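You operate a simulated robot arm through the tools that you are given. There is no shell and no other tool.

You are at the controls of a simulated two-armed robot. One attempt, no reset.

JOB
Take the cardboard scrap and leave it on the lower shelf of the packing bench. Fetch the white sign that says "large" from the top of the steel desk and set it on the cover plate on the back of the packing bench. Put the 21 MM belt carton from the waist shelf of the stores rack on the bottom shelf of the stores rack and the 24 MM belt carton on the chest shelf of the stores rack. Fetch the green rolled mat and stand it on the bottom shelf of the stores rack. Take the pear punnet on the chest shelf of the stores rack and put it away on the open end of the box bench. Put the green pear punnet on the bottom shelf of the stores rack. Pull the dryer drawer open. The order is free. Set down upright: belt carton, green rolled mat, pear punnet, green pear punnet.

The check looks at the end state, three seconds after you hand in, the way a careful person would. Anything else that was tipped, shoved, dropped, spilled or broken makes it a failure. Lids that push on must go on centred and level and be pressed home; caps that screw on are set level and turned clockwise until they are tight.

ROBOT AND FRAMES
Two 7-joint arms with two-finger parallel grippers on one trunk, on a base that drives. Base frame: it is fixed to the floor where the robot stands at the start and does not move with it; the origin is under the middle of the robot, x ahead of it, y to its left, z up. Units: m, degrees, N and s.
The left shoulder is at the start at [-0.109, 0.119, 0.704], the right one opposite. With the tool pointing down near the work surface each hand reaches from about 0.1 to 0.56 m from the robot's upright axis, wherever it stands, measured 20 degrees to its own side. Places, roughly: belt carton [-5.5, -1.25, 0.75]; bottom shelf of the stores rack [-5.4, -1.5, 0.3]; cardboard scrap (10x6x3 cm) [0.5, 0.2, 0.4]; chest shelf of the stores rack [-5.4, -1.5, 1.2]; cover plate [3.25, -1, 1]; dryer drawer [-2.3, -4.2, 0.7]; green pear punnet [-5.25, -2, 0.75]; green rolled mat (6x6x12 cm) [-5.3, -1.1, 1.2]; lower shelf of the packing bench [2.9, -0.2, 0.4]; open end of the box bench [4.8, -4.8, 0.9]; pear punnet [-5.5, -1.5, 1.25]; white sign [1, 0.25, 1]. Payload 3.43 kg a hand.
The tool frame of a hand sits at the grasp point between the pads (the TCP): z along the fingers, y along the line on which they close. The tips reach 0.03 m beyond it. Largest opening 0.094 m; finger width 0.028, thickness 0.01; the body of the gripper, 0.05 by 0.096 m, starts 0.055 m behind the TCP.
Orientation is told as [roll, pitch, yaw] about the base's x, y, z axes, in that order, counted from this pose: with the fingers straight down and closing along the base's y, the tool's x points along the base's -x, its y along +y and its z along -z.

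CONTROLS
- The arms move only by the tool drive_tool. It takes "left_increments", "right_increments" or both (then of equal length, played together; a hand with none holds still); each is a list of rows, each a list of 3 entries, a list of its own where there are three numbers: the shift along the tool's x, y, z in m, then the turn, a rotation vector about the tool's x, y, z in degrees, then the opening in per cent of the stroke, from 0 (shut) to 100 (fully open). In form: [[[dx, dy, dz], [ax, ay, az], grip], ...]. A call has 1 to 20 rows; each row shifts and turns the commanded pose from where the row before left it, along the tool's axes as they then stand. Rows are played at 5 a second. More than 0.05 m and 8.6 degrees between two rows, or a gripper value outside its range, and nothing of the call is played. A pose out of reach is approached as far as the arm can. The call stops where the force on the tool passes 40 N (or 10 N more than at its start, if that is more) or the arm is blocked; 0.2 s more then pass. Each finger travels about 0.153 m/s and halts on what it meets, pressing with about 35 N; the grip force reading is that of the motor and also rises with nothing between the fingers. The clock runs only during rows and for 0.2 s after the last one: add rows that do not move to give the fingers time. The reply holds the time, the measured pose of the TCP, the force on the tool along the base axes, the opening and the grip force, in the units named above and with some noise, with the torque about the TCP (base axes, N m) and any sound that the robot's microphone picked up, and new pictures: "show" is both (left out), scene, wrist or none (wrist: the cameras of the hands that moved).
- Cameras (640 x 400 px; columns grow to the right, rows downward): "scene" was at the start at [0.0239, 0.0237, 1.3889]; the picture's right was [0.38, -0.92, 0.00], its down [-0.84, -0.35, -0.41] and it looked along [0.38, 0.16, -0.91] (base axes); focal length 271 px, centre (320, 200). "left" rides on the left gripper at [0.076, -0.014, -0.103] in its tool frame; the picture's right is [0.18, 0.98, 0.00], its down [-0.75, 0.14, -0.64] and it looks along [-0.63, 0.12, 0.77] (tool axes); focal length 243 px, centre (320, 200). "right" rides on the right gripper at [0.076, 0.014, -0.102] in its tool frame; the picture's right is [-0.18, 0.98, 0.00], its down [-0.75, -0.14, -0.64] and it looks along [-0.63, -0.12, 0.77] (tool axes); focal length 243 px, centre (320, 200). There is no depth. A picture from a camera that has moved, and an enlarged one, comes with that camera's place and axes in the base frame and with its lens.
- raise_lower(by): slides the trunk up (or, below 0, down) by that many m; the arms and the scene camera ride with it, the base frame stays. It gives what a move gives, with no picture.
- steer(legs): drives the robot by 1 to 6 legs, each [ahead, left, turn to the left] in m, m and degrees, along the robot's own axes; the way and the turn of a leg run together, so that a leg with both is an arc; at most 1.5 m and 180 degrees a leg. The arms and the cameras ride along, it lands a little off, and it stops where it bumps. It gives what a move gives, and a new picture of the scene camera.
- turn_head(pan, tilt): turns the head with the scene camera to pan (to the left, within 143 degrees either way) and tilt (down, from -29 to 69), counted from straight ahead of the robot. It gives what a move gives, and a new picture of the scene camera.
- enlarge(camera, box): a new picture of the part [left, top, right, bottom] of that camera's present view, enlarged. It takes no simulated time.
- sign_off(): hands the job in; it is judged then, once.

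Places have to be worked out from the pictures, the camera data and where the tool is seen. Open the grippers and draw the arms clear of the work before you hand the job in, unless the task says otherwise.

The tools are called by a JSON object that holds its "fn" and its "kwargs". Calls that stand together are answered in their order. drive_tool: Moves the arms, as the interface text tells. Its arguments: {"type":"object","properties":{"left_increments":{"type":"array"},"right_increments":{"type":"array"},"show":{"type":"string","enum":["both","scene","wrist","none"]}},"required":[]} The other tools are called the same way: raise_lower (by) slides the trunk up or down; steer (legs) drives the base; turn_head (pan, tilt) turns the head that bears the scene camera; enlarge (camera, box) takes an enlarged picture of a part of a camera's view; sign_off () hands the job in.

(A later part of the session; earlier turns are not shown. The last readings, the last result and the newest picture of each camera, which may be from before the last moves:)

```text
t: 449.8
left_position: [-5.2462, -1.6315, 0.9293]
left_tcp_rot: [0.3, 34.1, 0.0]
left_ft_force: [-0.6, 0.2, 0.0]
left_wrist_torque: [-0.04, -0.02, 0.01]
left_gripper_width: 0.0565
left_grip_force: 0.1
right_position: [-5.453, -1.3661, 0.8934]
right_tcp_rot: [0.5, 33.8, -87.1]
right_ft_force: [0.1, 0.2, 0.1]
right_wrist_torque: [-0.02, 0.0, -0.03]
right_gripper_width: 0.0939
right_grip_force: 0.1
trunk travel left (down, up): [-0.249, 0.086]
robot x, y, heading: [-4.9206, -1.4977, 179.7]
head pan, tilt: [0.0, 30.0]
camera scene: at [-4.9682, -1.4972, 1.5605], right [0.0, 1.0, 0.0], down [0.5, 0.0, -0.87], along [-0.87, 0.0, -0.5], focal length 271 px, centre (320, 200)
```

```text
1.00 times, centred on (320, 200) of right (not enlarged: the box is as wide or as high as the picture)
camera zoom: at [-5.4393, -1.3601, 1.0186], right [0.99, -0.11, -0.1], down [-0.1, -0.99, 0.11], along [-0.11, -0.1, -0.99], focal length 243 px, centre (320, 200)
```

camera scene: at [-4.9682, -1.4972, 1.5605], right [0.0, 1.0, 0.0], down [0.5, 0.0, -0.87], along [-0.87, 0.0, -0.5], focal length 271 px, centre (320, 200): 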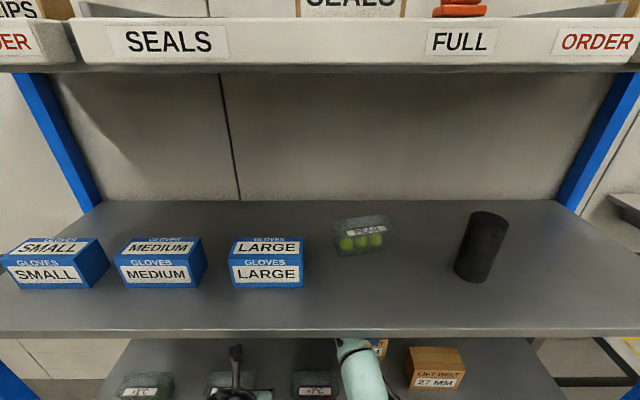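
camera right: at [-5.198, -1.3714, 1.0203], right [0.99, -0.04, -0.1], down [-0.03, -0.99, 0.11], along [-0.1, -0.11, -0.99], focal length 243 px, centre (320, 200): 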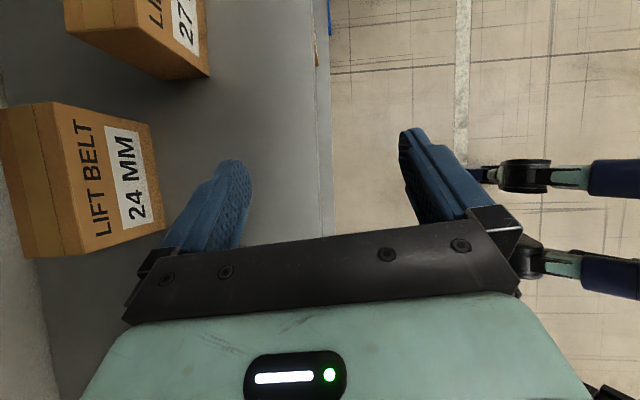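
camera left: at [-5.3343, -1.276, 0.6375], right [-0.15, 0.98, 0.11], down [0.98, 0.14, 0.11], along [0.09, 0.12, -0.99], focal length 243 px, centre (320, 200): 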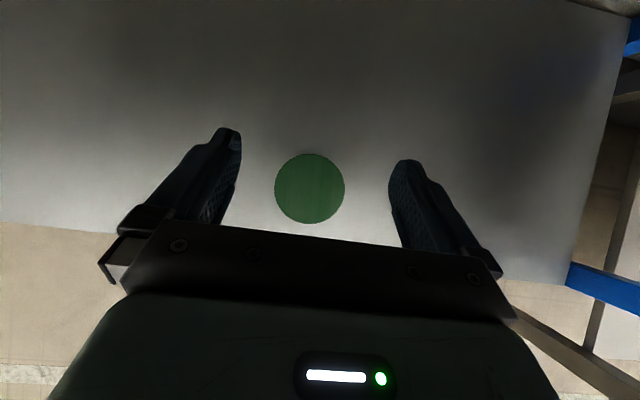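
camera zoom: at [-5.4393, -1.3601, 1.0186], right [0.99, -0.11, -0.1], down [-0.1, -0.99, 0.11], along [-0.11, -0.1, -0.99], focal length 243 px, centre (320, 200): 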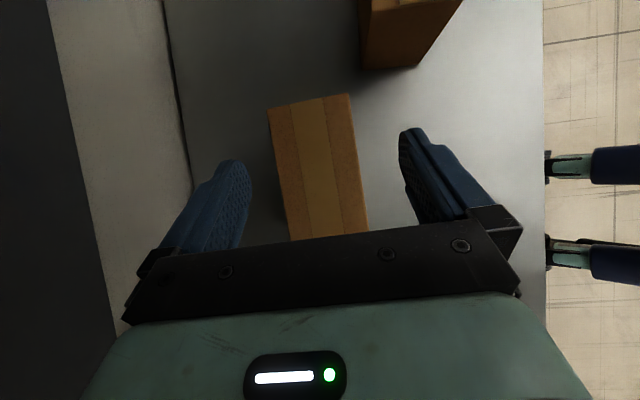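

The carton lies centred between the fingers. I descend 6.5 cm and close.

{"fn": "drive_tool", "kwargs": {"right_increments": [[[-0.012, 0, 0.018], [0, 0, 0], 100], [[-0.012, 0, 0.018], [0, 0, 0], 100], [[-0.012, 0, 0.018], [0, 0, 0], 100], [[0, 0, 0], [0, 0, 0], 100]], "show": "wrist"}}

```text
t: 450.8
left_position: [-5.2463, -1.6325, 0.93]
left_tcp_rot: [0.3, 34.1, 0.2]
left_ft_force: [0.9, -0.3, -0.1]
left_wrist_torque: [0.0, 0.01, 0.0]
left_gripper_width: 0.0563
left_grip_force: 0.1
right_position: [-5.4551, -1.3684, 0.8281]
right_tcp_rot: [0.4, 33.8, -87.3]
right_ft_force: [-0.1, -0.2, -0.2]
right_wrist_torque: [0.03, 0.03, -0.04]
right_gripper_width: 0.0941
right_grip_force: 0.1
right hand out of reach, approached as far as the arm can: row 3
trunk travel left (down, up): [-0.249, 0.086]
robot x, y, heading: [-4.9164, -1.4995, 179.8]
head pan, tilt: [0.0, 30.0]
camera right: at [-5.4422, -1.3609, 0.9541], right [0.99, -0.11, -0.1], down [-0.1, -0.99, 0.11], along [-0.11, -0.1, -0.99], focal length 243 px, centre (320, 200)
```

right: 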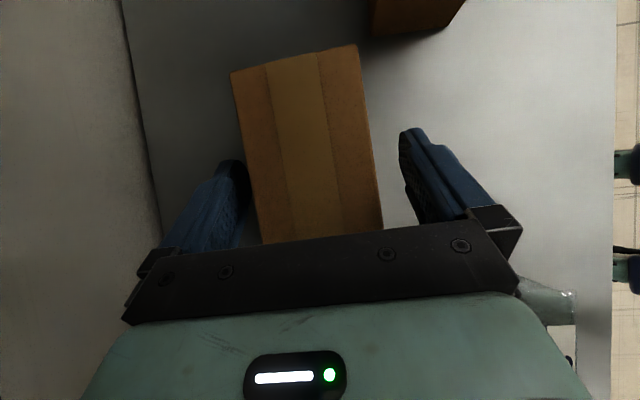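

{"fn": "drive_tool", "kwargs": {"right_increments": [[[0, 0, 0], [0, 0, 0], 85], [[0, 0, 0], [0, 0, 0], 75], [[0, 0, 0], [0, 0, 0], 60], [[0, 0, 0], [0, 0, 0], 45], [[0, 0, 0], [0, 0, 0], 30], [[0, 0, 0], [0, 0, 0], 20], [[-0.0, 0, 0], [0, 0, 0], 20], [[0.0083, 0, -0.0125], [0, 0, 0], 20], [[0, 0, 0], [0, 0, 0], 20]], "show": "wrist"}}

```text
t: 452.8
left_position: [-5.2463, -1.6327, 0.9289]
left_tcp_rot: [0.2, 34.1, 0.1]
left_ft_force: [0.0, -0.6, 0.1]
left_wrist_torque: [0.0, -0.01, -0.01]
left_gripper_width: 0.0566
left_grip_force: 0.0
right_position: [-5.4559, -1.3671, 0.8423]
right_tcp_rot: [0.5, 33.7, -87.3]
right_ft_force: [-0.3, 0.6, -4.4]
right_wrist_torque: [0.03, 0.02, -0.02]
right_gripper_width: 0.0662
right_grip_force: 34.7
trunk travel left (down, up): [-0.249, 0.086]
robot x, y, heading: [-4.9154, -1.4989, 180.0]
head pan, tilt: [0.0, 30.0]
camera right: at [-5.4424, -1.3608, 0.9687], right [0.99, -0.11, -0.1], down [-0.1, -0.99, 0.11], along [-0.11, -0.1, -0.99], focal length 243 px, centre (320, 200)
```

right: 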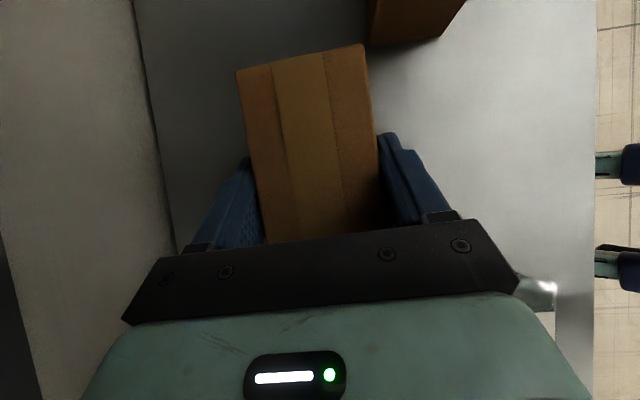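

Lifted 1.4 cm. I shift 1.8 cm right for clearance from the red punnet and back straight out.

{"fn": "drive_tool", "kwargs": {"right_increments": [[[0.015, 0, 0.01], [0, 0, 0], 20], [[0, 0, 0], [0, 0, 0], 20]], "show": "none"}}

{"fn": "steer", "kwargs": {"legs": [[-0.2, 0, 0], [-0.3, 0, 0]]}}

```text
t: 453.4
left_position: [-5.246, -1.6321, 0.9299]
left_tcp_rot: [0.4, 34.1, 0.1]
left_ft_force: [-0.8, -0.1, 0.9]
left_wrist_torque: [-0.01, 0.0, 0.0]
left_gripper_width: 0.0564
left_grip_force: 0.1
right_position: [-5.4589, -1.3498, 0.844]
right_tcp_rot: [0.5, 33.7, -87.1]
right_ft_force: [0.0, 0.0, -3.7]
right_wrist_torque: [-0.01, 0.03, -0.02]
right_gripper_width: 0.0663
right_grip_force: 35.1
trunk travel left (down, up): [-0.249, 0.086]
robot x, y, heading: [-4.9212, -1.4992, 179.7]
head pan, tilt: [0.0, 30.0]
```

```text
t: 456.7
left_position: [-4.7464, -1.6345, 0.9318]
left_tcp_rot: [0.3, 34.0, 0.1]
left_ft_force: [-0.5, 0.2, 0.0]
left_wrist_torque: [0.01, 0.02, 0.0]
left_gripper_width: 0.0562
left_grip_force: 0.0
right_position: [-4.9606, -1.3523, 0.8458]
right_tcp_rot: [0.5, 33.8, -87.2]
right_ft_force: [0.1, 0.0, -4.9]
right_wrist_torque: [-0.02, 0.02, 0.03]
right_gripper_width: 0.0658
right_grip_force: 35.0
trunk travel left (down, up): [-0.249, 0.086]
robot x, y, heading: [-4.4272, -1.5008, 179.8]
head pan, tilt: [0.0, 30.0]
camera scene: at [-4.4679, -1.4991, 1.5606], right [0.0, 1.0, 0.0], down [0.5, 0.0, -0.87], along [-0.87, 0.0, -0.5], focal length 271 px, centre (320, 200)
```

scene: 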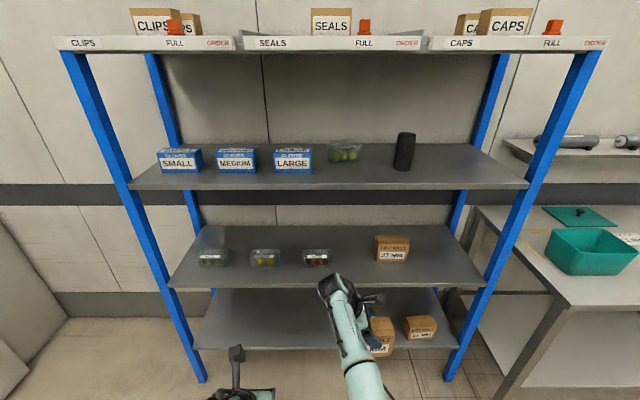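

24 MM is out cleanly. For the chest shelf I raise the trunk, lift the right hand to z≈1.28 while drawing it in, keep the left hand at its height, and shift right to y≈-1.18.

{"fn": "raise_lower", "kwargs": {"by": 0.083}}

{"fn": "drive_tool", "kwargs": {"left_increments": [[[-0.0226, 0, 0.0333], [0, 0, 0], 60], [[-0.0226, 0, 0.0333], [0, 0, 0], 60], [[0, 0, 0], [0, 0, 0], 60], [[0, 0, 0], [0, 0, 0], 60], [[0, 0, 0], [0, 0, 0], 60], [[0, 0, 0], [0, 0, 0], 60], [[0, 0, 0], [0, 0, 0], 60], [[0, 0, 0], [0, 0, 0], 60], [[0, 0, 0], [0, 0, 0], 60], [[0, 0, 0], [0, 0, 0], 60]], "right_increments": [[[0.0222, 0.025, -0.0333], [0, 0, 0], 20], [[0.0222, 0.025, -0.0333], [0, 0, 0], 20], [[0.0222, 0.025, -0.0333], [0, 0, 0], 20], [[0.0222, 0.025, -0.0333], [0, 0, 0], 20], [[0.0222, 0.025, -0.0333], [0, 0, 0], 20], [[0.0222, 0.025, -0.0333], [0, 0, 0], 20], [[0.0222, 0.025, -0.0333], [0, 0, 0], 20], [[0.0222, 0.025, -0.0333], [0, 0, 0], 20], [[0.0167, 0, -0.025], [0, 0, 0], 20], [[0, 0, 0], [0, 0, 0], 20]]}}

```text
t: 457.9
left_position: [-4.7462, -1.6339, 1.0135]
left_tcp_rot: [0.3, 34.1, 0.1]
left_ft_force: [-0.4, -0.5, -0.1]
left_wrist_torque: [-0.01, 0.04, -0.01]
left_gripper_width: 0.0564
left_grip_force: 0.0
right_position: [-5.0128, -1.3509, 0.9843]
right_tcp_rot: [-5.1, 33.9, -90.5]
right_ft_force: [0.8, 0.2, -2.8]
right_wrist_torque: [0.02, -0.01, 0.0]
right_gripper_width: 0.0664
right_grip_force: 34.8
trunk travel left (down, up): [-0.332, 0.003]
robot x, y, heading: [-4.4225, -1.5001, 179.8]
head pan, tilt: [0.0, 30.0]
```

```text
t: 460.1
left_position: [-4.7541, -1.6323, 0.9333]
left_tcp_rot: [0.3, 34.0, 0.0]
left_ft_force: [0.0, -0.1, -0.3]
left_wrist_torque: [-0.01, -0.02, -0.02]
left_gripper_width: 0.0566
left_grip_force: 0.0
left hand out of reach, approached as far as the arm can: row 2
right_position: [-4.8524, -1.3573, 1.3053]
right_tcp_rot: [-5.0, 34.0, -90.3]
right_ft_force: [0.4, 0.7, -3.4]
right_wrist_torque: [0.03, -0.05, 0.03]
right_gripper_width: 0.0662
right_grip_force: 35.0
right hand out of reach, approached as far as the arm can: row 1, 2, 3, 4, 5, 9
trunk travel left (down, up): [-0.332, 0.003]
robot x, y, heading: [-4.4185, -1.5005, 179.6]
head pan, tilt: [0.0, 30.0]
camera scene: at [-4.4677, -1.499, 1.6488], right [0.0, 1.0, 0.0], down [0.5, 0.0, -0.87], along [-0.87, 0.0, -0.5], focal length 271 px, centre (320, 200)
camera right: at [-4.8273, -1.3519, 1.4295], right [0.98, -0.11, -0.17], down [-0.09, -0.99, 0.12], along [-0.19, -0.1, -0.98], focal length 243 px, centre (320, 200)
camera left: at [-4.7583, -1.649, 1.061], right [-0.15, 0.98, 0.11], down [0.98, 0.14, 0.11], along [0.1, 0.12, -0.99], focal length 243 px, centre (320, 200)
```

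scene: 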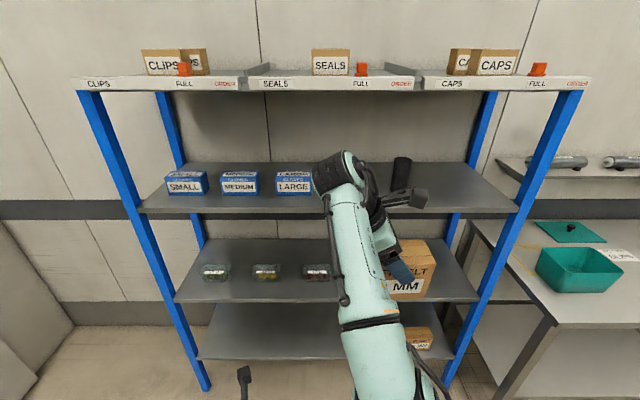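
right: 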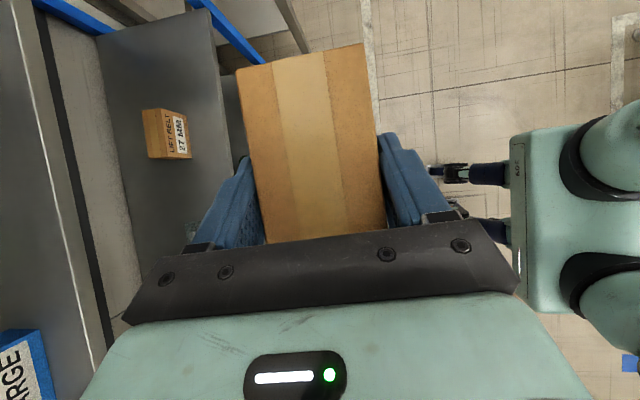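
left: 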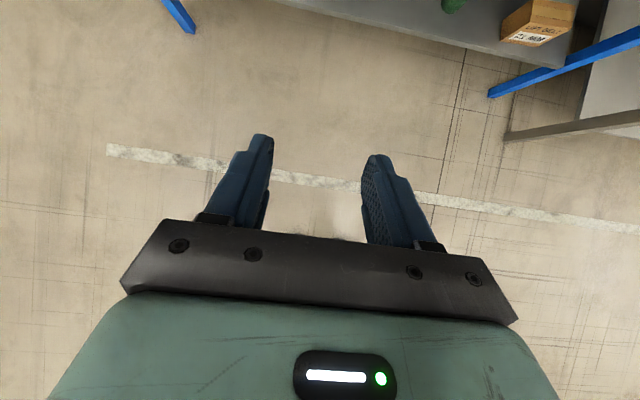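

Reached z≈1.305 with a 5° roll; I level it while drawing in slightly.

{"fn": "drive_tool", "kwargs": {"right_increments": [[[0, 0.03, 0], [-5, 0, 0], 20], [[0, 0.02, 0], [0, 0, 0], 20], [[0, 0, 0], [0, 0, 0], 20]], "show": "wrist"}}

{"fn": "steer", "kwargs": {"legs": [[0, -0.31, 0]]}}

```text
t: 460.9
left_position: [-4.7532, -1.6329, 0.9334]
left_tcp_rot: [0.2, 33.9, 0.3]
left_ft_force: [0.5, -0.9, 0.1]
left_wrist_torque: [-0.01, 0.02, 0.01]
left_gripper_width: 0.0563
left_grip_force: 0.1
right_position: [-4.8022, -1.3565, 1.303]
right_tcp_rot: [-0.2, 34.0, -90.6]
right_ft_force: [-0.3, 0.8, -4.1]
right_wrist_torque: [0.03, 0.01, 0.01]
right_gripper_width: 0.0661
right_grip_force: 34.9
trunk travel left (down, up): [-0.332, 0.003]
robot x, y, heading: [-4.4213, -1.4988, 180.0]
head pan, tilt: [0.0, 30.0]
camera right: at [-4.7866, -1.3522, 1.4286], right [0.98, -0.16, -0.11], down [-0.15, -0.98, 0.11], along [-0.12, -0.1, -0.99], focal length 243 px, centre (320, 200)
```

right: 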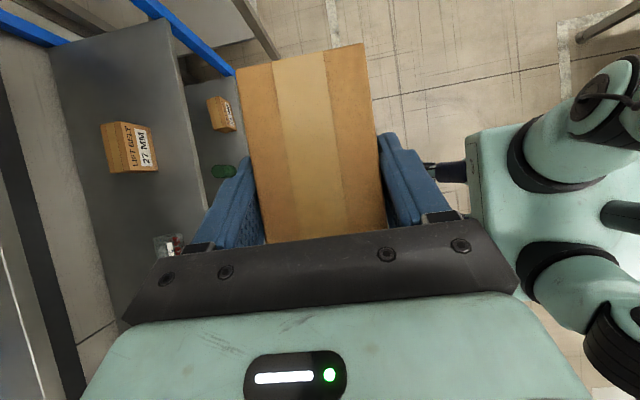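

```text
t: 464.1
left_position: [-4.7521, -1.3272, 0.9341]
left_tcp_rot: [0.1, 34.0, 0.1]
left_ft_force: [0.2, 0.2, 0.5]
left_wrist_torque: [0.0, -0.04, 0.0]
left_gripper_width: 0.0565
left_grip_force: 0.1
right_position: [-4.8005, -1.0494, 1.3042]
right_tcp_rot: [-0.3, 33.9, -90.7]
right_ft_force: [0.0, -0.3, -3.4]
right_wrist_torque: [0.03, 0.01, -0.02]
right_gripper_width: 0.0663
right_grip_force: 35.0
trunk travel left (down, up): [-0.332, 0.003]
robot x, y, heading: [-4.418, -1.1926, 179.7]
head pan, tilt: [0.0, 30.0]
camera scene: at [-4.4663, -1.1918, 1.6488], right [0.0, 1.0, 0.0], down [0.5, 0.0, -0.87], along [-0.87, 0.0, -0.5], focal length 271 px, centre (320, 200)
```

scene: 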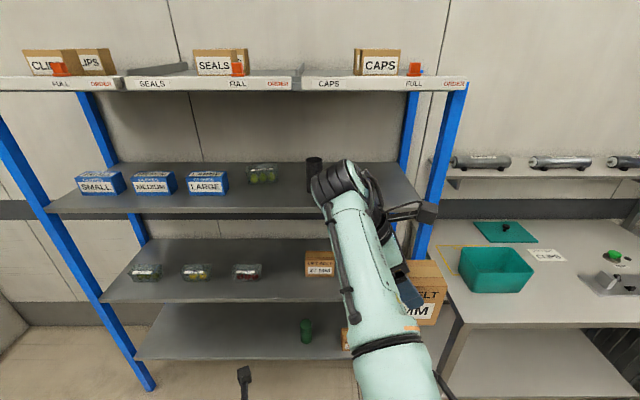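

Lined up at y≈-1.05. I lower to z≈1.276 (clear of the top shelf lip) and drive in.

{"fn": "drive_tool", "kwargs": {"right_increments": [[[-0.0155, 0, 0.0233], [0, 0, 0], 20], [[0, 0, 0], [0, 0, 0], 20]], "show": "none"}}

{"fn": "steer", "kwargs": {"legs": [[0.38, 0, 0]]}}

{"fn": "enlarge", "kwargs": {"camera": "right", "box": [0, 0, 640, 400]}}

```text
t: 464.7
left_position: [-4.7522, -1.3249, 0.9332]
left_tcp_rot: [0.3, 33.9, 0.1]
left_ft_force: [-0.1, -0.2, 0.0]
left_wrist_torque: [0.02, 0.02, -0.04]
left_gripper_width: 0.0562
left_grip_force: 0.0
right_position: [-4.7996, -1.0505, 1.2757]
right_tcp_rot: [-0.3, 34.0, -90.6]
right_ft_force: [0.1, 0.5, -4.4]
right_wrist_torque: [0.0, 0.03, 0.0]
right_gripper_width: 0.0661
right_grip_force: 35.3
trunk travel left (down, up): [-0.332, 0.003]
robot x, y, heading: [-4.4191, -1.1939, 180.0]
head pan, tilt: [0.0, 30.0]
```

```text
t: 467.1
left_position: [-5.1308, -1.3242, 0.9339]
left_tcp_rot: [0.1, 33.9, -0.1]
left_ft_force: [0.1, 0.3, -0.5]
left_wrist_torque: [-0.01, -0.01, -0.03]
left_gripper_width: 0.0567
left_grip_force: 0.1
right_position: [-5.1786, -1.046, 1.2755]
right_tcp_rot: [-0.3, 33.9, -90.8]
right_ft_force: [-0.1, -0.1, -4.5]
right_wrist_torque: [0.04, -0.03, -0.01]
right_gripper_width: 0.0663
right_grip_force: 34.9
trunk travel left (down, up): [-0.332, 0.003]
robot x, y, heading: [-4.8016, -1.1862, 179.6]
head pan, tilt: [0.0, 30.0]
camera scene: at [-4.8444, -1.1896, 1.6487], right [0.01, 1.0, 0.0], down [0.5, 0.0, -0.87], along [-0.87, 0.01, -0.5], focal length 271 px, centre (320, 200)
```

scene: 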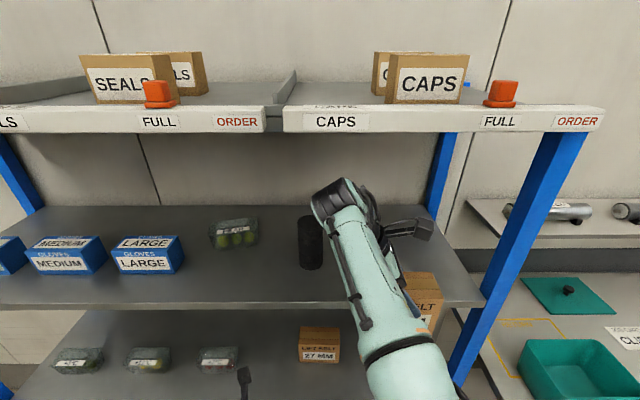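

```text
1.00 times, centred on (320, 200) of right (not enlarged: the box is as wide or as high as the picture)
camera zoom: at [-5.1619, -1.0416, 1.4009], right [0.98, -0.16, -0.11], down [-0.15, -0.98, 0.11], along [-0.12, -0.1, -0.99], focal length 243 px, centre (320, 200)
```

zoom: 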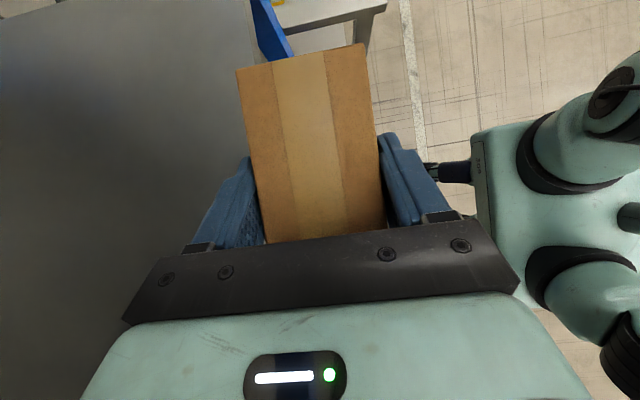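

I drive the last 0.12 m.

{"fn": "steer", "kwargs": {"legs": [[0.12, 0, 0]]}}

{"fn": "enlarge", "kwargs": {"camera": "right", "box": [0, 0, 640, 400]}}

```text
t: 468.4
left_position: [-5.2483, -1.322, 0.9326]
left_tcp_rot: [0.2, 33.9, -0.1]
left_ft_force: [0.9, 0.1, 0.1]
left_wrist_torque: [0.02, 0.01, -0.02]
left_gripper_width: 0.0563
left_grip_force: 0.0
right_position: [-5.2951, -1.0454, 1.2759]
right_tcp_rot: [-0.2, 33.9, -90.7]
right_ft_force: [0.4, -0.2, -4.5]
right_wrist_torque: [-0.02, -0.01, -0.01]
right_gripper_width: 0.0664
right_grip_force: 34.9
trunk travel left (down, up): [-0.332, 0.003]
robot x, y, heading: [-4.9158, -1.1893, 179.6]
head pan, tilt: [0.0, 30.0]
camera scene: at [-4.9626, -1.1887, 1.6486], right [0.01, 1.0, 0.0], down [0.5, 0.0, -0.87], along [-0.87, 0.01, -0.5], focal length 271 px, centre (320, 200)
```

scene: 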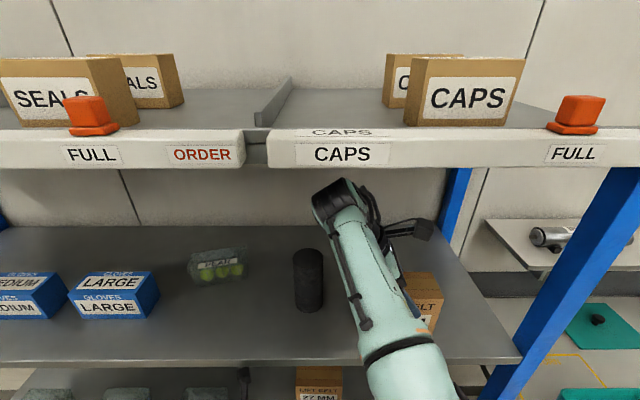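

```text
1.00 times, centred on (320, 200) of right (not enlarged: the box is as wide or as high as the picture)
camera zoom: at [-5.2799, -1.0406, 1.4008], right [0.98, -0.16, -0.11], down [-0.15, -0.98, 0.11], along [-0.12, -0.1, -0.99], focal length 243 px, centre (320, 200)
```

zoom: 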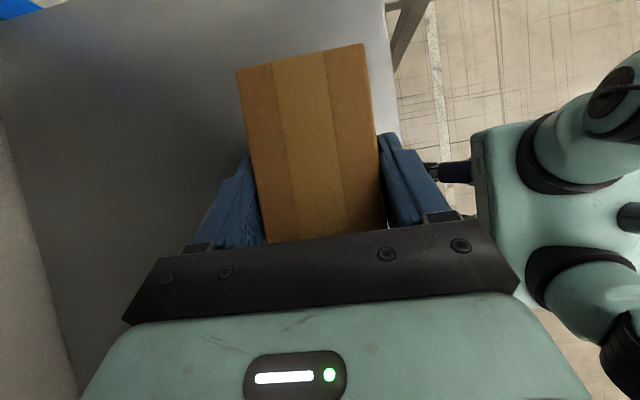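

The carton is 3–4 cm inside the shelf edge. I lower until contact.

{"fn": "drive_tool", "kwargs": {"right_increments": [[[-0.0056, 0, 0.0083], [0, 0, 0], 20], [[-0.0028, 0, 0.0042], [0, 0, 0], 20], [[-0.0028, 0, 0.0042], [0, 0, 0], 20], [[-0.0022, 0, 0.0033], [0, 0, 0], 20], [[-0.0022, 0, 0.0033], [0, 0, 0], 20], [[0, 0, 0], [0, 0, 0], 20]], "show": "wrist"}}

```text
t: 469.5
left_position: [-5.2485, -1.323, 0.9325]
left_tcp_rot: [0.2, 33.9, 0.1]
left_ft_force: [0.5, 0.5, -0.2]
left_wrist_torque: [-0.01, 0.0, 0.01]
left_gripper_width: 0.0563
left_grip_force: 0.1
right_position: [-5.2956, -1.0455, 1.2528]
right_tcp_rot: [-0.8, 33.9, -91.2]
right_ft_force: [0.3, -1.9, 12.4]
right_wrist_torque: [-0.29, -0.56, -0.28]
right_gripper_width: 0.0662
right_grip_force: 34.4
trunk travel left (down, up): [-0.332, 0.003]
robot x, y, heading: [-4.9173, -1.1921, 179.6]
head pan, tilt: [0.0, 30.0]
stopped in row 5 (right hand): the force on the tool passed its limit at 44 N (the readings are from after the stop); the commanded pose is now the measured one
camera right: at [-5.2787, -1.0407, 1.3778], right [0.98, -0.16, -0.11], down [-0.15, -0.98, 0.12], along [-0.13, -0.1, -0.99], focal length 243 px, centre (320, 200)
```

right: 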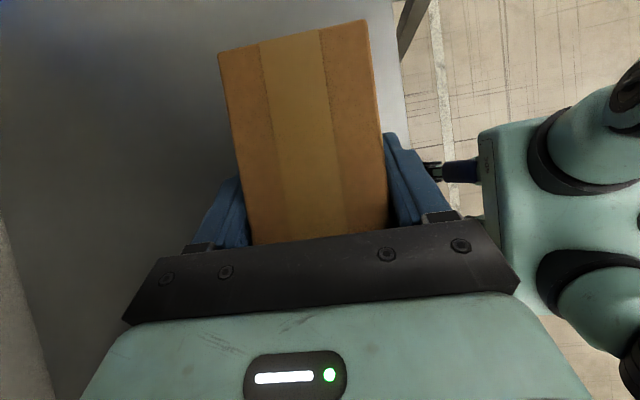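

In contact. I ease up 1.5 mm, open, then slide the hand right along the carton until it's off the end.

{"fn": "drive_tool", "kwargs": {"right_increments": [[[0.0008, 0, -0.0012], [0, 0, 0], 20], [[0, 0, 0], [0, 0, 0], 73], [[0, 0, 0], [0, 0, 0], 80], [[0, 0, 0], [0, 0, 0], 100], [[0, 0, 0], [0, 0, 0], 100], [[0.0055, 0, -0.0083], [0, 0, 0], 100], [[0.025, 0, 0.0166], [0, 0, 0], 100], [[0.025, 0, 0.0166], [0, 0, 0], 100], [[0.025, 0, 0.0166], [0, 0, 0], 100], [[0.016, 0, 0.011], [0, 0, 0], 100], [[0, 0, 0], [0, 0, 0], 100]]}}

```text
t: 471.9
left_position: [-5.2495, -1.3221, 0.9331]
left_tcp_rot: [0.2, 33.9, 0.0]
left_ft_force: [0.6, -0.3, 0.1]
left_wrist_torque: [0.0, 0.01, 0.0]
left_gripper_width: 0.0564
left_grip_force: 0.1
right_position: [-5.2947, -0.9346, 1.2648]
right_tcp_rot: [-0.6, 33.8, -91.0]
right_ft_force: [-0.4, 0.1, 0.7]
right_wrist_torque: [0.01, 0.01, -0.01]
right_gripper_width: 0.094
right_grip_force: 0.0
trunk travel left (down, up): [-0.332, 0.003]
robot x, y, heading: [-4.9182, -1.1915, 179.8]
head pan, tilt: [0.0, 30.0]
camera scene: at [-4.9632, -1.1892, 1.6488], right [0.01, 1.0, 0.0], down [0.5, 0.0, -0.87], along [-0.87, 0.01, -0.5], focal length 271 px, centre (320, 200)
camera right: at [-5.2783, -0.931, 1.3892], right [0.98, -0.16, -0.11], down [-0.15, -0.98, 0.12], along [-0.13, -0.1, -0.99], focal length 243 px, centre (320, 200)
```

scene: 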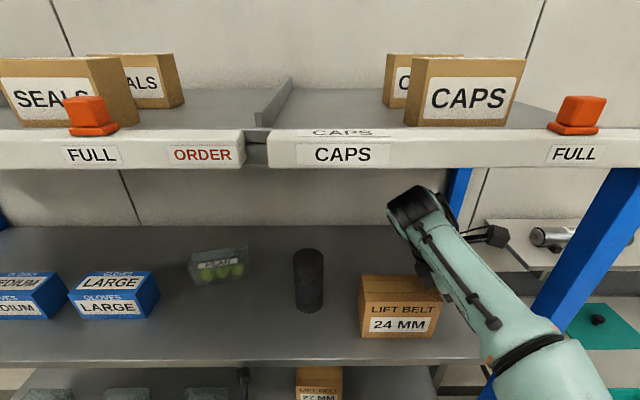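
right: 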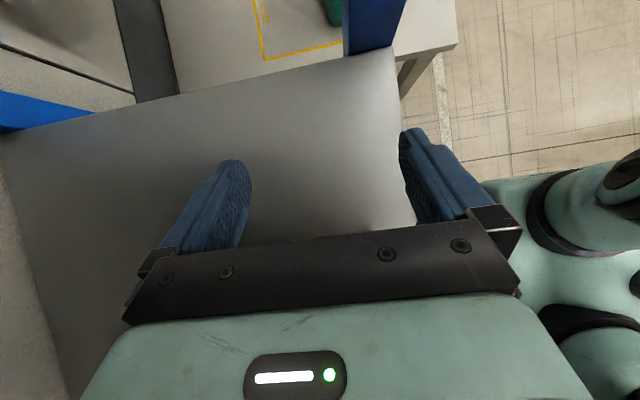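

24 MM stands on the chest shelf. I back out, then look closely at the two pear punnets.

{"fn": "enlarge", "kwargs": {"camera": "scene", "box": [160, 220, 340, 332]}}

{"fn": "steer", "kwargs": {"legs": [[-0.38, 0, 0], [0, 0.3, 0]]}}

{"fn": "enlarge", "kwargs": {"camera": "scene", "box": [140, 140, 460, 340]}}

```text
3.56 times, centred on (250, 276) of scene
camera zoom: at [-4.9632, -1.1892, 1.6488], right [0.01, 1.0, 0.0], down [0.5, 0.0, -0.87], along [-0.87, 0.01, -0.5], focal length 964 px, centre (569, -70)
```

zoom: 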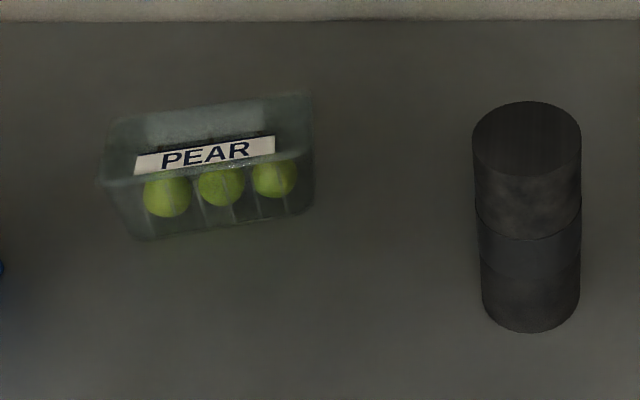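

```text
t: 477.2
left_position: [-4.868, -1.626, 0.9357]
left_tcp_rot: [0.2, 34.0, 0.0]
left_ft_force: [-0.7, -0.4, -0.2]
left_wrist_torque: [0.02, 0.03, 0.0]
left_gripper_width: 0.0566
left_grip_force: 0.1
right_position: [-4.9133, -1.2394, 1.2634]
right_tcp_rot: [-0.7, 33.8, -91.0]
right_ft_force: [-0.6, 0.2, -0.6]
right_wrist_torque: [-0.03, 0.02, 0.02]
right_gripper_width: 0.094
right_grip_force: 0.0
trunk travel left (down, up): [-0.332, 0.003]
robot x, y, heading: [-4.5319, -1.4938, 179.4]
head pan, tilt: [0.0, 30.0]
camera scene: at [-4.582, -1.4931, 1.6488], right [0.01, 1.0, 0.0], down [0.5, 0.0, -0.87], along [-0.87, 0.01, -0.5], focal length 271 px, centre (320, 200)
```

scene: 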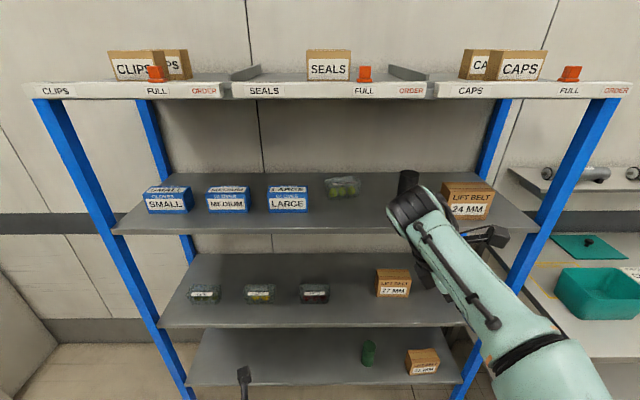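

```text
2.00 times, centred on (300, 240) of scene
camera zoom: at [-4.582, -1.4931, 1.6488], right [0.01, 1.0, 0.0], down [0.5, 0.0, -0.87], along [-0.87, 0.01, -0.5], focal length 542 px, centre (360, 120)
```

zoom: 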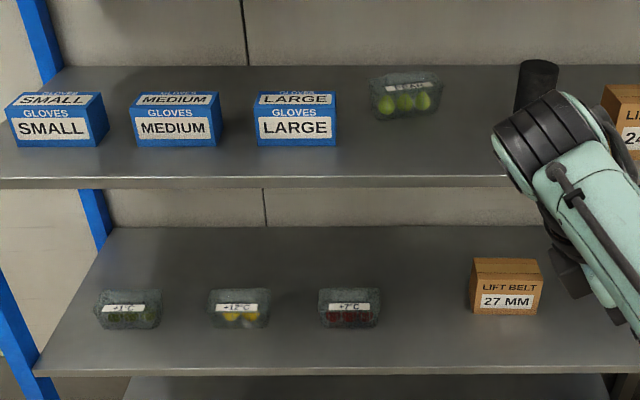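

The chest punnet ("PEAR") is ~12 × 6.5 × 7 cm at ≈[-5.427,-1.407], turned ~14°. I'll take it front-to-back with the leaned right hand, entering above it. I set the hand's lateral position, yaw and height first.

{"fn": "drive_tool", "kwargs": {"right_increments": [[[-0.0307, -0.023, -0.0205], [0, 0, 0], 100], [[-0.0307, -0.023, -0.0205], [0, 0, 0], 100], [[-0.0307, -0.02, -0.0205], [0, 0, 0], 100], [[0.0083, 0, -0.0125], [4.16, 0, -6.24], 100], [[0, 0, 0], [4.16, 0, -6.24], 100], [[0, 0, 0], [0, 0, 0], 100]], "show": "none"}}

{"fn": "steer", "kwargs": {"legs": [[0.25, 0.06, 0]]}}

{"fn": "enlarge", "kwargs": {"camera": "right", "box": [0, 0, 640, 400]}}

```text
t: 478.6
left_position: [-4.8697, -1.6268, 0.9345]
left_tcp_rot: [0.4, 33.9, -0.2]
left_ft_force: [-0.3, 0.2, -0.4]
left_wrist_torque: [0.01, -0.04, -0.01]
left_gripper_width: 0.0565
left_grip_force: 0.0
right_position: [-4.9816, -1.3499, 1.2785]
right_tcp_rot: [-0.7, 33.9, -75.9]
right_ft_force: [-0.3, -0.1, 0.2]
right_wrist_torque: [0.01, 0.01, 0.03]
right_gripper_width: 0.094
right_grip_force: 0.0
trunk travel left (down, up): [-0.332, 0.003]
robot x, y, heading: [-4.5297, -1.4942, 179.4]
head pan, tilt: [0.0, 30.0]
```

```text
t: 480.4
left_position: [-5.1174, -1.6841, 0.9346]
left_tcp_rot: [0.3, 33.9, -0.2]
left_ft_force: [0.2, 0.5, 0.2]
left_wrist_torque: [0.02, 0.01, 0.01]
left_gripper_width: 0.0564
left_grip_force: 0.1
right_position: [-5.2299, -1.4068, 1.2788]
right_tcp_rot: [-0.5, 33.9, -76.1]
right_ft_force: [0.3, -0.4, 0.2]
right_wrist_torque: [0.01, -0.03, 0.01]
right_gripper_width: 0.0941
right_grip_force: 0.1
trunk travel left (down, up): [-0.332, 0.003]
robot x, y, heading: [-4.7862, -1.5472, 179.3]
head pan, tilt: [0.0, 30.0]
camera scene: at [-4.8307, -1.5511, 1.6486], right [0.01, 1.0, 0.0], down [0.5, 0.0, -0.87], along [-0.87, 0.01, -0.5], focal length 271 px, centre (320, 200)
```

scene: 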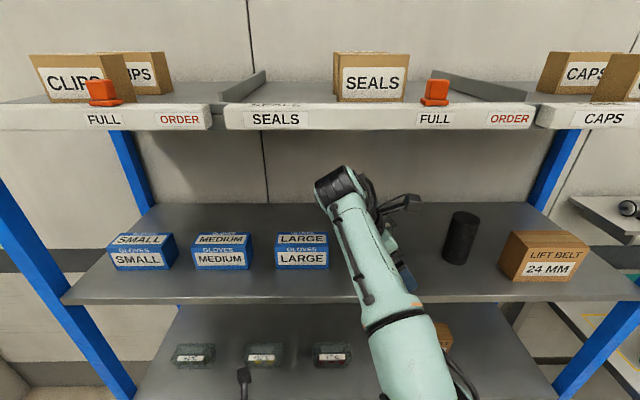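

```text
1.00 times, centred on (320, 200) of right (not enlarged: the box is as wide or as high as the picture)
camera zoom: at [-5.2152, -1.3987, 1.4046], right [0.99, 0.09, -0.11], down [0.11, -0.99, 0.11], along [-0.1, -0.12, -0.99], focal length 243 px, centre (320, 200)
```

zoom: 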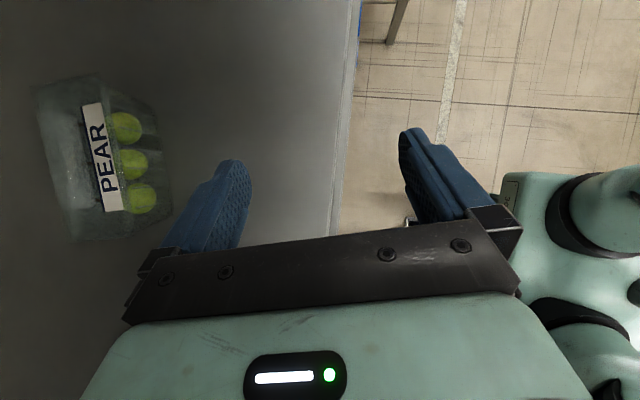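

The PEAR punnet is ahead of the fingers, centre ≈[-5.42,-1.413]. I drive in 0.1 m and look again.

{"fn": "steer", "kwargs": {"legs": [[0.1, 0, 0]]}}

{"fn": "enlarge", "kwargs": {"camera": "right", "box": [40, 20, 460, 282]}}

```text
t: 481.6
left_position: [-5.215, -1.6823, 0.934]
left_tcp_rot: [0.3, 33.8, -0.3]
left_ft_force: [-0.3, -1.6, -0.3]
left_wrist_torque: [0.01, 0.03, 0.02]
left_gripper_width: 0.0565
left_grip_force: 0.0
right_position: [-5.3267, -1.4065, 1.2797]
right_tcp_rot: [-0.6, 33.9, -76.0]
right_ft_force: [-0.8, -0.2, -0.2]
right_wrist_torque: [0.0, -0.01, -0.01]
right_gripper_width: 0.094
right_grip_force: 0.0
trunk travel left (down, up): [-0.332, 0.003]
robot x, y, heading: [-4.8796, -1.5526, 179.5]
head pan, tilt: [0.0, 30.0]
camera scene: at [-4.9283, -1.5502, 1.6486], right [0.01, 1.0, 0.0], down [0.5, 0.0, -0.87], along [-0.87, 0.01, -0.5], focal length 271 px, centre (320, 200)
```

scene: 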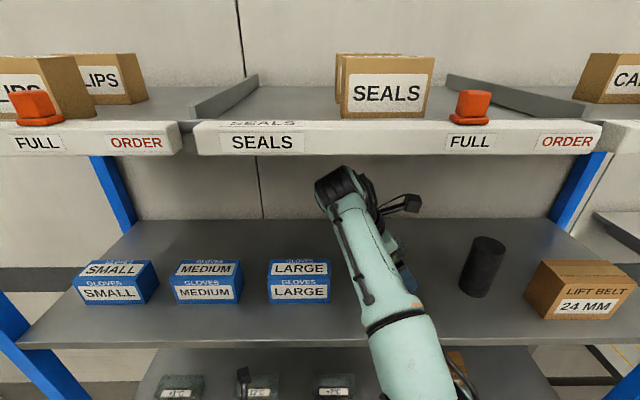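

```text
1.52 times, centred on (250, 151) of right
camera zoom: at [-5.3126, -1.3977, 1.4046], right [0.99, 0.09, -0.11], down [0.11, -0.99, 0.11], along [-0.1, -0.12, -0.99], focal length 370 px, centre (427, 275)
```

zoom: 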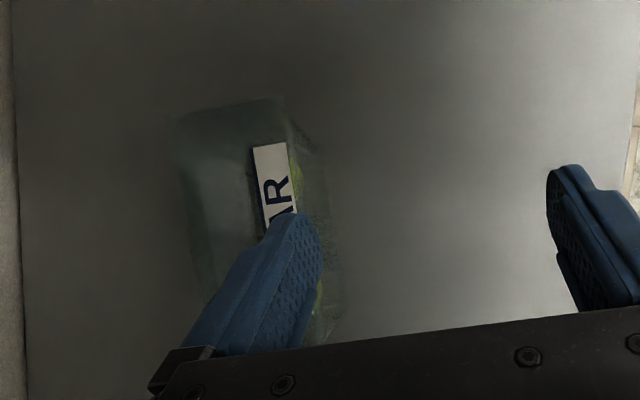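

Right end spans x -5.457…-5.402 and the turn is 14°, matching the hand. Centre ≈[-5.415,-1.409]; I drive in 0.088 m.

{"fn": "steer", "kwargs": {"legs": [[0.088, 0, 0]]}}

{"fn": "enlarge", "kwargs": {"camera": "right", "box": [100, 20, 520, 282]}}

```text
t: 482.7
left_position: [-5.2999, -1.6818, 0.934]
left_tcp_rot: [0.3, 33.8, -0.3]
left_ft_force: [-0.4, 0.1, 1.1]
left_wrist_torque: [-0.01, 0.04, 0.02]
left_gripper_width: 0.0564
left_grip_force: 0.1
right_position: [-5.4139, -1.4058, 1.2795]
right_tcp_rot: [-0.6, 33.8, -76.2]
right_ft_force: [0.0, 0.4, 0.1]
right_wrist_torque: [-0.01, 0.0, -0.01]
right_gripper_width: 0.0939
right_grip_force: 0.1
trunk travel left (down, up): [-0.332, 0.003]
robot x, y, heading: [-4.9671, -1.5508, 179.5]
head pan, tilt: [0.0, 30.0]
camera scene: at [-5.015, -1.5494, 1.6485], right [0.01, 1.0, 0.0], down [0.5, 0.0, -0.87], along [-0.87, 0.01, -0.5], focal length 271 px, centre (320, 200)
```

scene: 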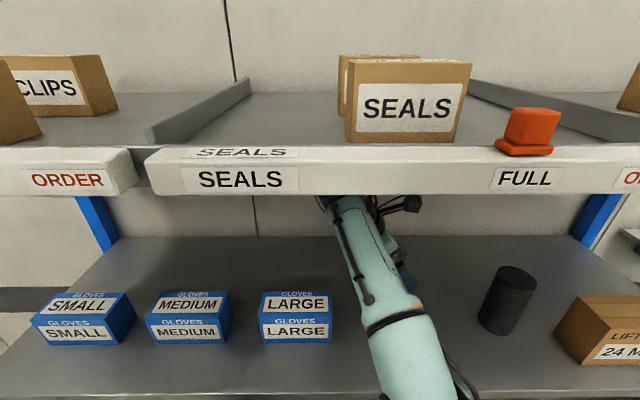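

```text
1.52 times, centred on (310, 151) of right
camera zoom: at [-5.3992, -1.3969, 1.4046], right [0.99, 0.09, -0.11], down [0.11, -0.99, 0.11], along [-0.1, -0.12, -0.99], focal length 370 px, centre (335, 275)
```

zoom: 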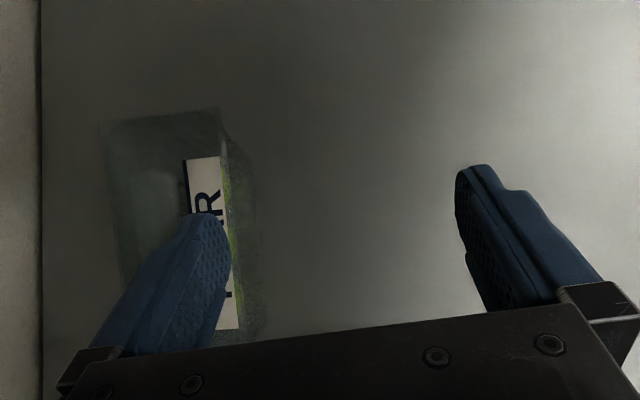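

The back finger has been pushing the punnet deeper (its top is higher than I assumed). I stop, back off at once and look.

{"fn": "steer", "kwargs": {"legs": [[-0.35, 0, 0]]}}

{"fn": "drive_tool", "kwargs": {"right_increments": [[[0, 0.045, 0], [0, 0, 0], 100], [[0, 0.045, 0], [0, 0, 0], 100], [[0, 0.045, 0], [0, 0, 0], 100], [[0, 0.045, 0], [0, 0, 0], 100], [[0, 0, 0], [0, 0, 0], 100]], "show": "none"}}

{"fn": "enlarge", "kwargs": {"camera": "scene", "box": [220, 120, 460, 270]}}

```text
t: 484.9
left_position: [-4.9573, -1.6853, 0.9341]
left_tcp_rot: [0.3, 33.9, -0.4]
left_ft_force: [0.7, 0.2, -0.2]
left_wrist_torque: [-0.01, -0.01, -0.01]
left_gripper_width: 0.0567
left_grip_force: 0.1
right_position: [-5.0687, -1.4081, 1.2805]
right_tcp_rot: [-0.7, 33.9, -76.3]
right_ft_force: [0.4, -0.1, 0.0]
right_wrist_torque: [-0.03, 0.01, 0.0]
right_gripper_width: 0.0943
right_grip_force: 0.1
trunk travel left (down, up): [-0.332, 0.003]
robot x, y, heading: [-4.6229, -1.5572, 179.4]
head pan, tilt: [0.0, 30.0]
camera scene: at [-4.6697, -1.553, 1.649], right [0.01, 1.0, 0.0], down [0.5, -0.01, -0.87], along [-0.87, 0.01, -0.5], focal length 271 px, centre (320, 200)
```

scene: 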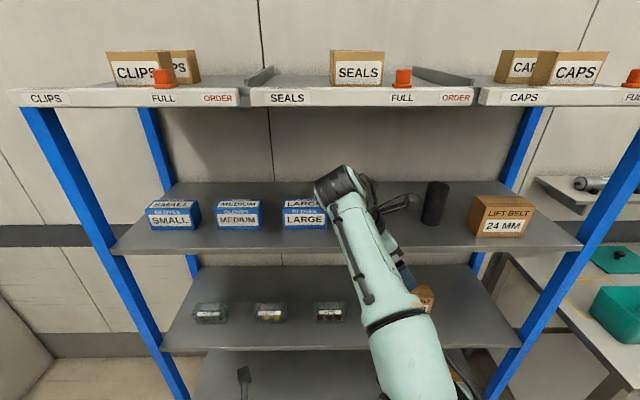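

```text
t: 486.1
left_position: [-4.9557, -1.6847, 0.9343]
left_tcp_rot: [0.2, 33.9, -0.4]
left_ft_force: [0.1, -0.8, 0.7]
left_wrist_torque: [-0.03, -0.03, -0.02]
left_gripper_width: 0.0562
left_grip_force: 0.1
right_position: [-4.8932, -1.3642, 1.2772]
right_tcp_rot: [-0.7, 33.9, -76.2]
right_ft_force: [0.2, 0.2, 0.0]
right_wrist_torque: [-0.02, -0.03, 0.01]
right_gripper_width: 0.0938
right_grip_force: 0.0
trunk travel left (down, up): [-0.332, 0.003]
robot x, y, heading: [-4.6227, -1.5551, 179.4]
head pan, tilt: [0.0, 30.0]
```

```text
2.67 times, centred on (340, 195) of scene
camera zoom: at [-4.6702, -1.5538, 1.6488], right [0.01, 1.0, 0.0], down [0.5, -0.01, -0.87], along [-0.87, 0.01, -0.5], focal length 723 px, centre (267, 213)
```

zoom: 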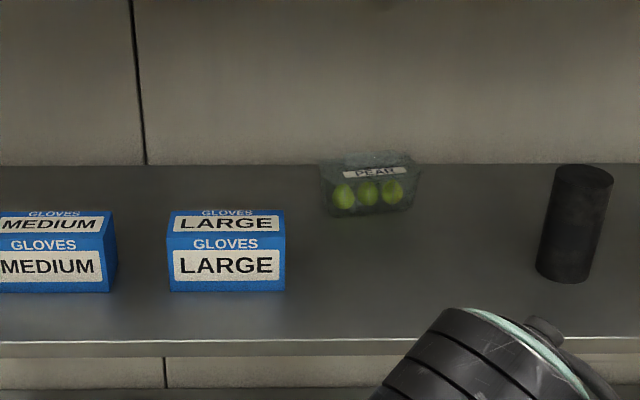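

{"fn": "enlarge", "kwargs": {"camera": "scene", "box": [330, 165, 390, 202]}}

{"fn": "turn_head", "kwargs": {"pan": -10, "tilt": 20}}

{"fn": "enlarge", "kwargs": {"camera": "scene", "box": [250, 200, 350, 262]}}

```text
10.67 times, centred on (360, 184) of scene
camera zoom: at [-4.6702, -1.5538, 1.6488], right [0.01, 1.0, 0.0], down [0.5, -0.01, -0.87], along [-0.87, 0.01, -0.5], focal length 2892 px, centre (-107, 376)
```

zoom: 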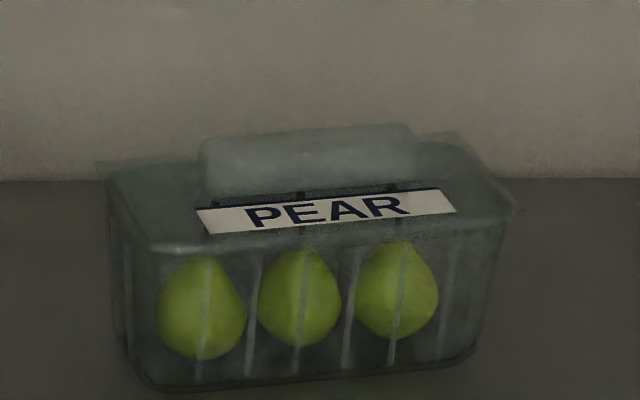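

```text
t: 486.9
left_position: [-4.9566, -1.6843, 0.9336]
left_tcp_rot: [0.4, 33.9, -0.4]
left_ft_force: [-0.4, -0.6, -0.9]
left_wrist_torque: [0.03, 0.0, -0.01]
left_gripper_width: 0.0562
left_grip_force: 0.1
right_position: [-4.8929, -1.3645, 1.2765]
right_tcp_rot: [-0.6, 33.9, -76.3]
right_ft_force: [0.0, 0.9, 0.1]
right_wrist_torque: [-0.02, -0.03, -0.01]
right_gripper_width: 0.094
right_grip_force: 0.0
trunk travel left (down, up): [-0.332, 0.003]
robot x, y, heading: [-4.6185, -1.554, 179.3]
head pan, tilt: [-10.0, 20.0]
camera scene: at [-4.6704, -1.5368, 1.6648], right [0.19, 0.98, 0.0], down [0.34, -0.06, -0.94], along [-0.92, 0.17, -0.34], focal length 271 px, centre (320, 200)
```

scene: 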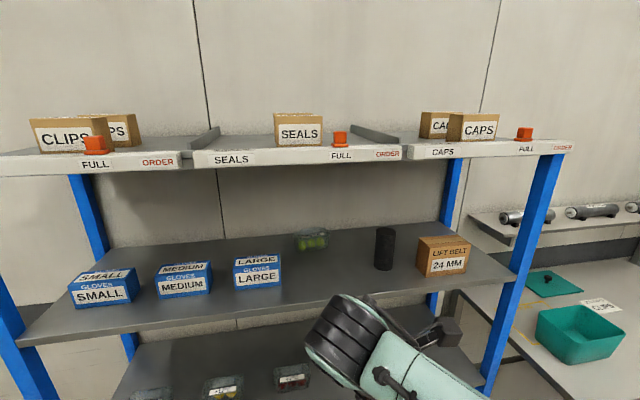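

```text
6.40 times, centred on (300, 231) of scene
camera zoom: at [-4.6704, -1.5368, 1.6648], right [0.19, 0.98, 0.0], down [0.34, -0.06, -0.94], along [-0.92, 0.17, -0.34], focal length 1735 px, centre (448, 2)
```

zoom: 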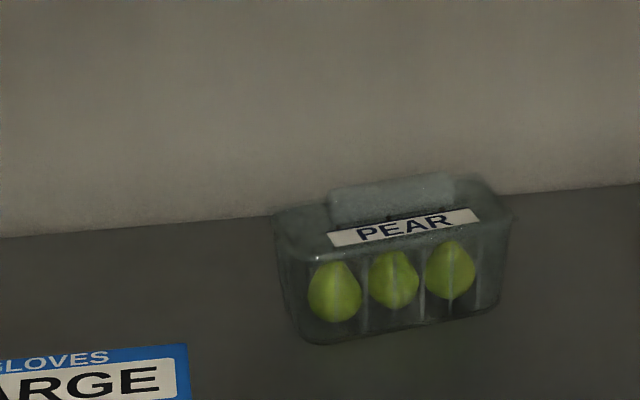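

Now I see it: the punnet has a raised handle ridge on its lid (~7 cm long along y, top ≈1.255), which the finger caught. It's still upright, at ≈[-5.52,-1.409]. The ridge can be gripped lengthwise by the forward-tilted left hand, which reaches deeper. I prepare the left hand (z≈1.30, tilt 51°, yaw +12°) and tuck the right hand.

{"fn": "drive_tool", "kwargs": {"left_increments": [[[0.0252, 0, -0.0373], [0, 0, 0], 100], [[0.0252, 0, -0.0373], [0, 0, 0], 100], [[0.0252, 0, -0.0373], [0, 0, 0], 100], [[0.0252, 0, -0.0373], [0, 0, 0], 100], [[0.0252, 0, -0.0373], [0, 0, 0], 100], [[0.0252, 0, -0.0373], [0, 0, 0], 100], [[0.0252, 0, -0.0373], [0, 0, 0], 100], [[0.0252, 0, -0.0373], [0, 0, 0], 100], [[0, 0, 0], [0, 8.5, 0], 100], [[0, 0, 0], [0, 8.5, 0], 100], [[0, 0, 0], [4.66, 0, -3.8], 100], [[0, 0, 0], [4.66, 0, -3.8], 100], [[0, 0, 0], [0, 0, 0], 100]], "right_increments": [[[-0.0222, 0.01, 0.0333], [0, 0, 0], 60], [[-0.0222, 0.01, 0.0333], [0, 0, 0], 60], [[-0.0222, 0.01, 0.0333], [0, 0, 0], 60], [[-0.0222, 0.01, 0.0333], [0, 0, 0], 60], [[-0.0222, 0.01, 0.0333], [0, 0, 0], 60], [[-0.0222, 0.01, 0.0333], [0, 0, 0], 60], [[-0.0222, 0.01, 0.0333], [0, 0, 0], 60], [[0, 0, 0], [0, 0, 0], 60], [[0, 0, 0], [0, 0, 0], 60], [[0, 0, 0], [0, 0, 0], 60], [[0, 0, 0], [0, 0, 0], 60], [[0, 0, 0], [0, 0, 0], 60], [[0, 0, 0], [0, 0, 0], 60]], "show": "scene"}}

```text
t: 489.6
left_position: [-4.9575, -1.6854, 1.2941]
left_tcp_rot: [0.4, 50.9, 11.9]
left_ft_force: [0.5, -0.2, -0.5]
left_wrist_torque: [-0.01, 0.01, 0.03]
left_gripper_width: 0.0941
left_grip_force: 0.1
right_position: [-4.8334, -1.3478, 1.0013]
right_tcp_rot: [-0.5, 33.9, -76.3]
right_ft_force: [0.1, -0.2, 0.5]
right_wrist_torque: [0.01, 0.01, -0.01]
right_gripper_width: 0.0567
right_grip_force: 0.0
right hand out of reach, approached as far as the arm can: row 7
trunk travel left (down, up): [-0.332, 0.003]
robot x, y, heading: [-4.6236, -1.5596, 179.3]
head pan, tilt: [-10.0, 20.0]
camera scene: at [-4.6703, -1.537, 1.6649], right [0.19, 0.98, 0.0], down [0.34, -0.06, -0.94], along [-0.92, 0.17, -0.34], focal length 271 px, centre (320, 200)
```

scene: 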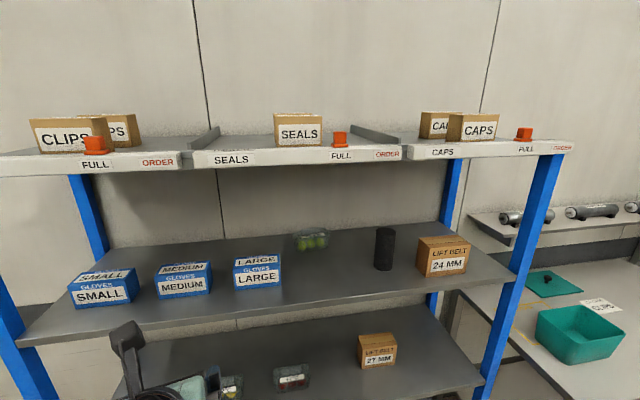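

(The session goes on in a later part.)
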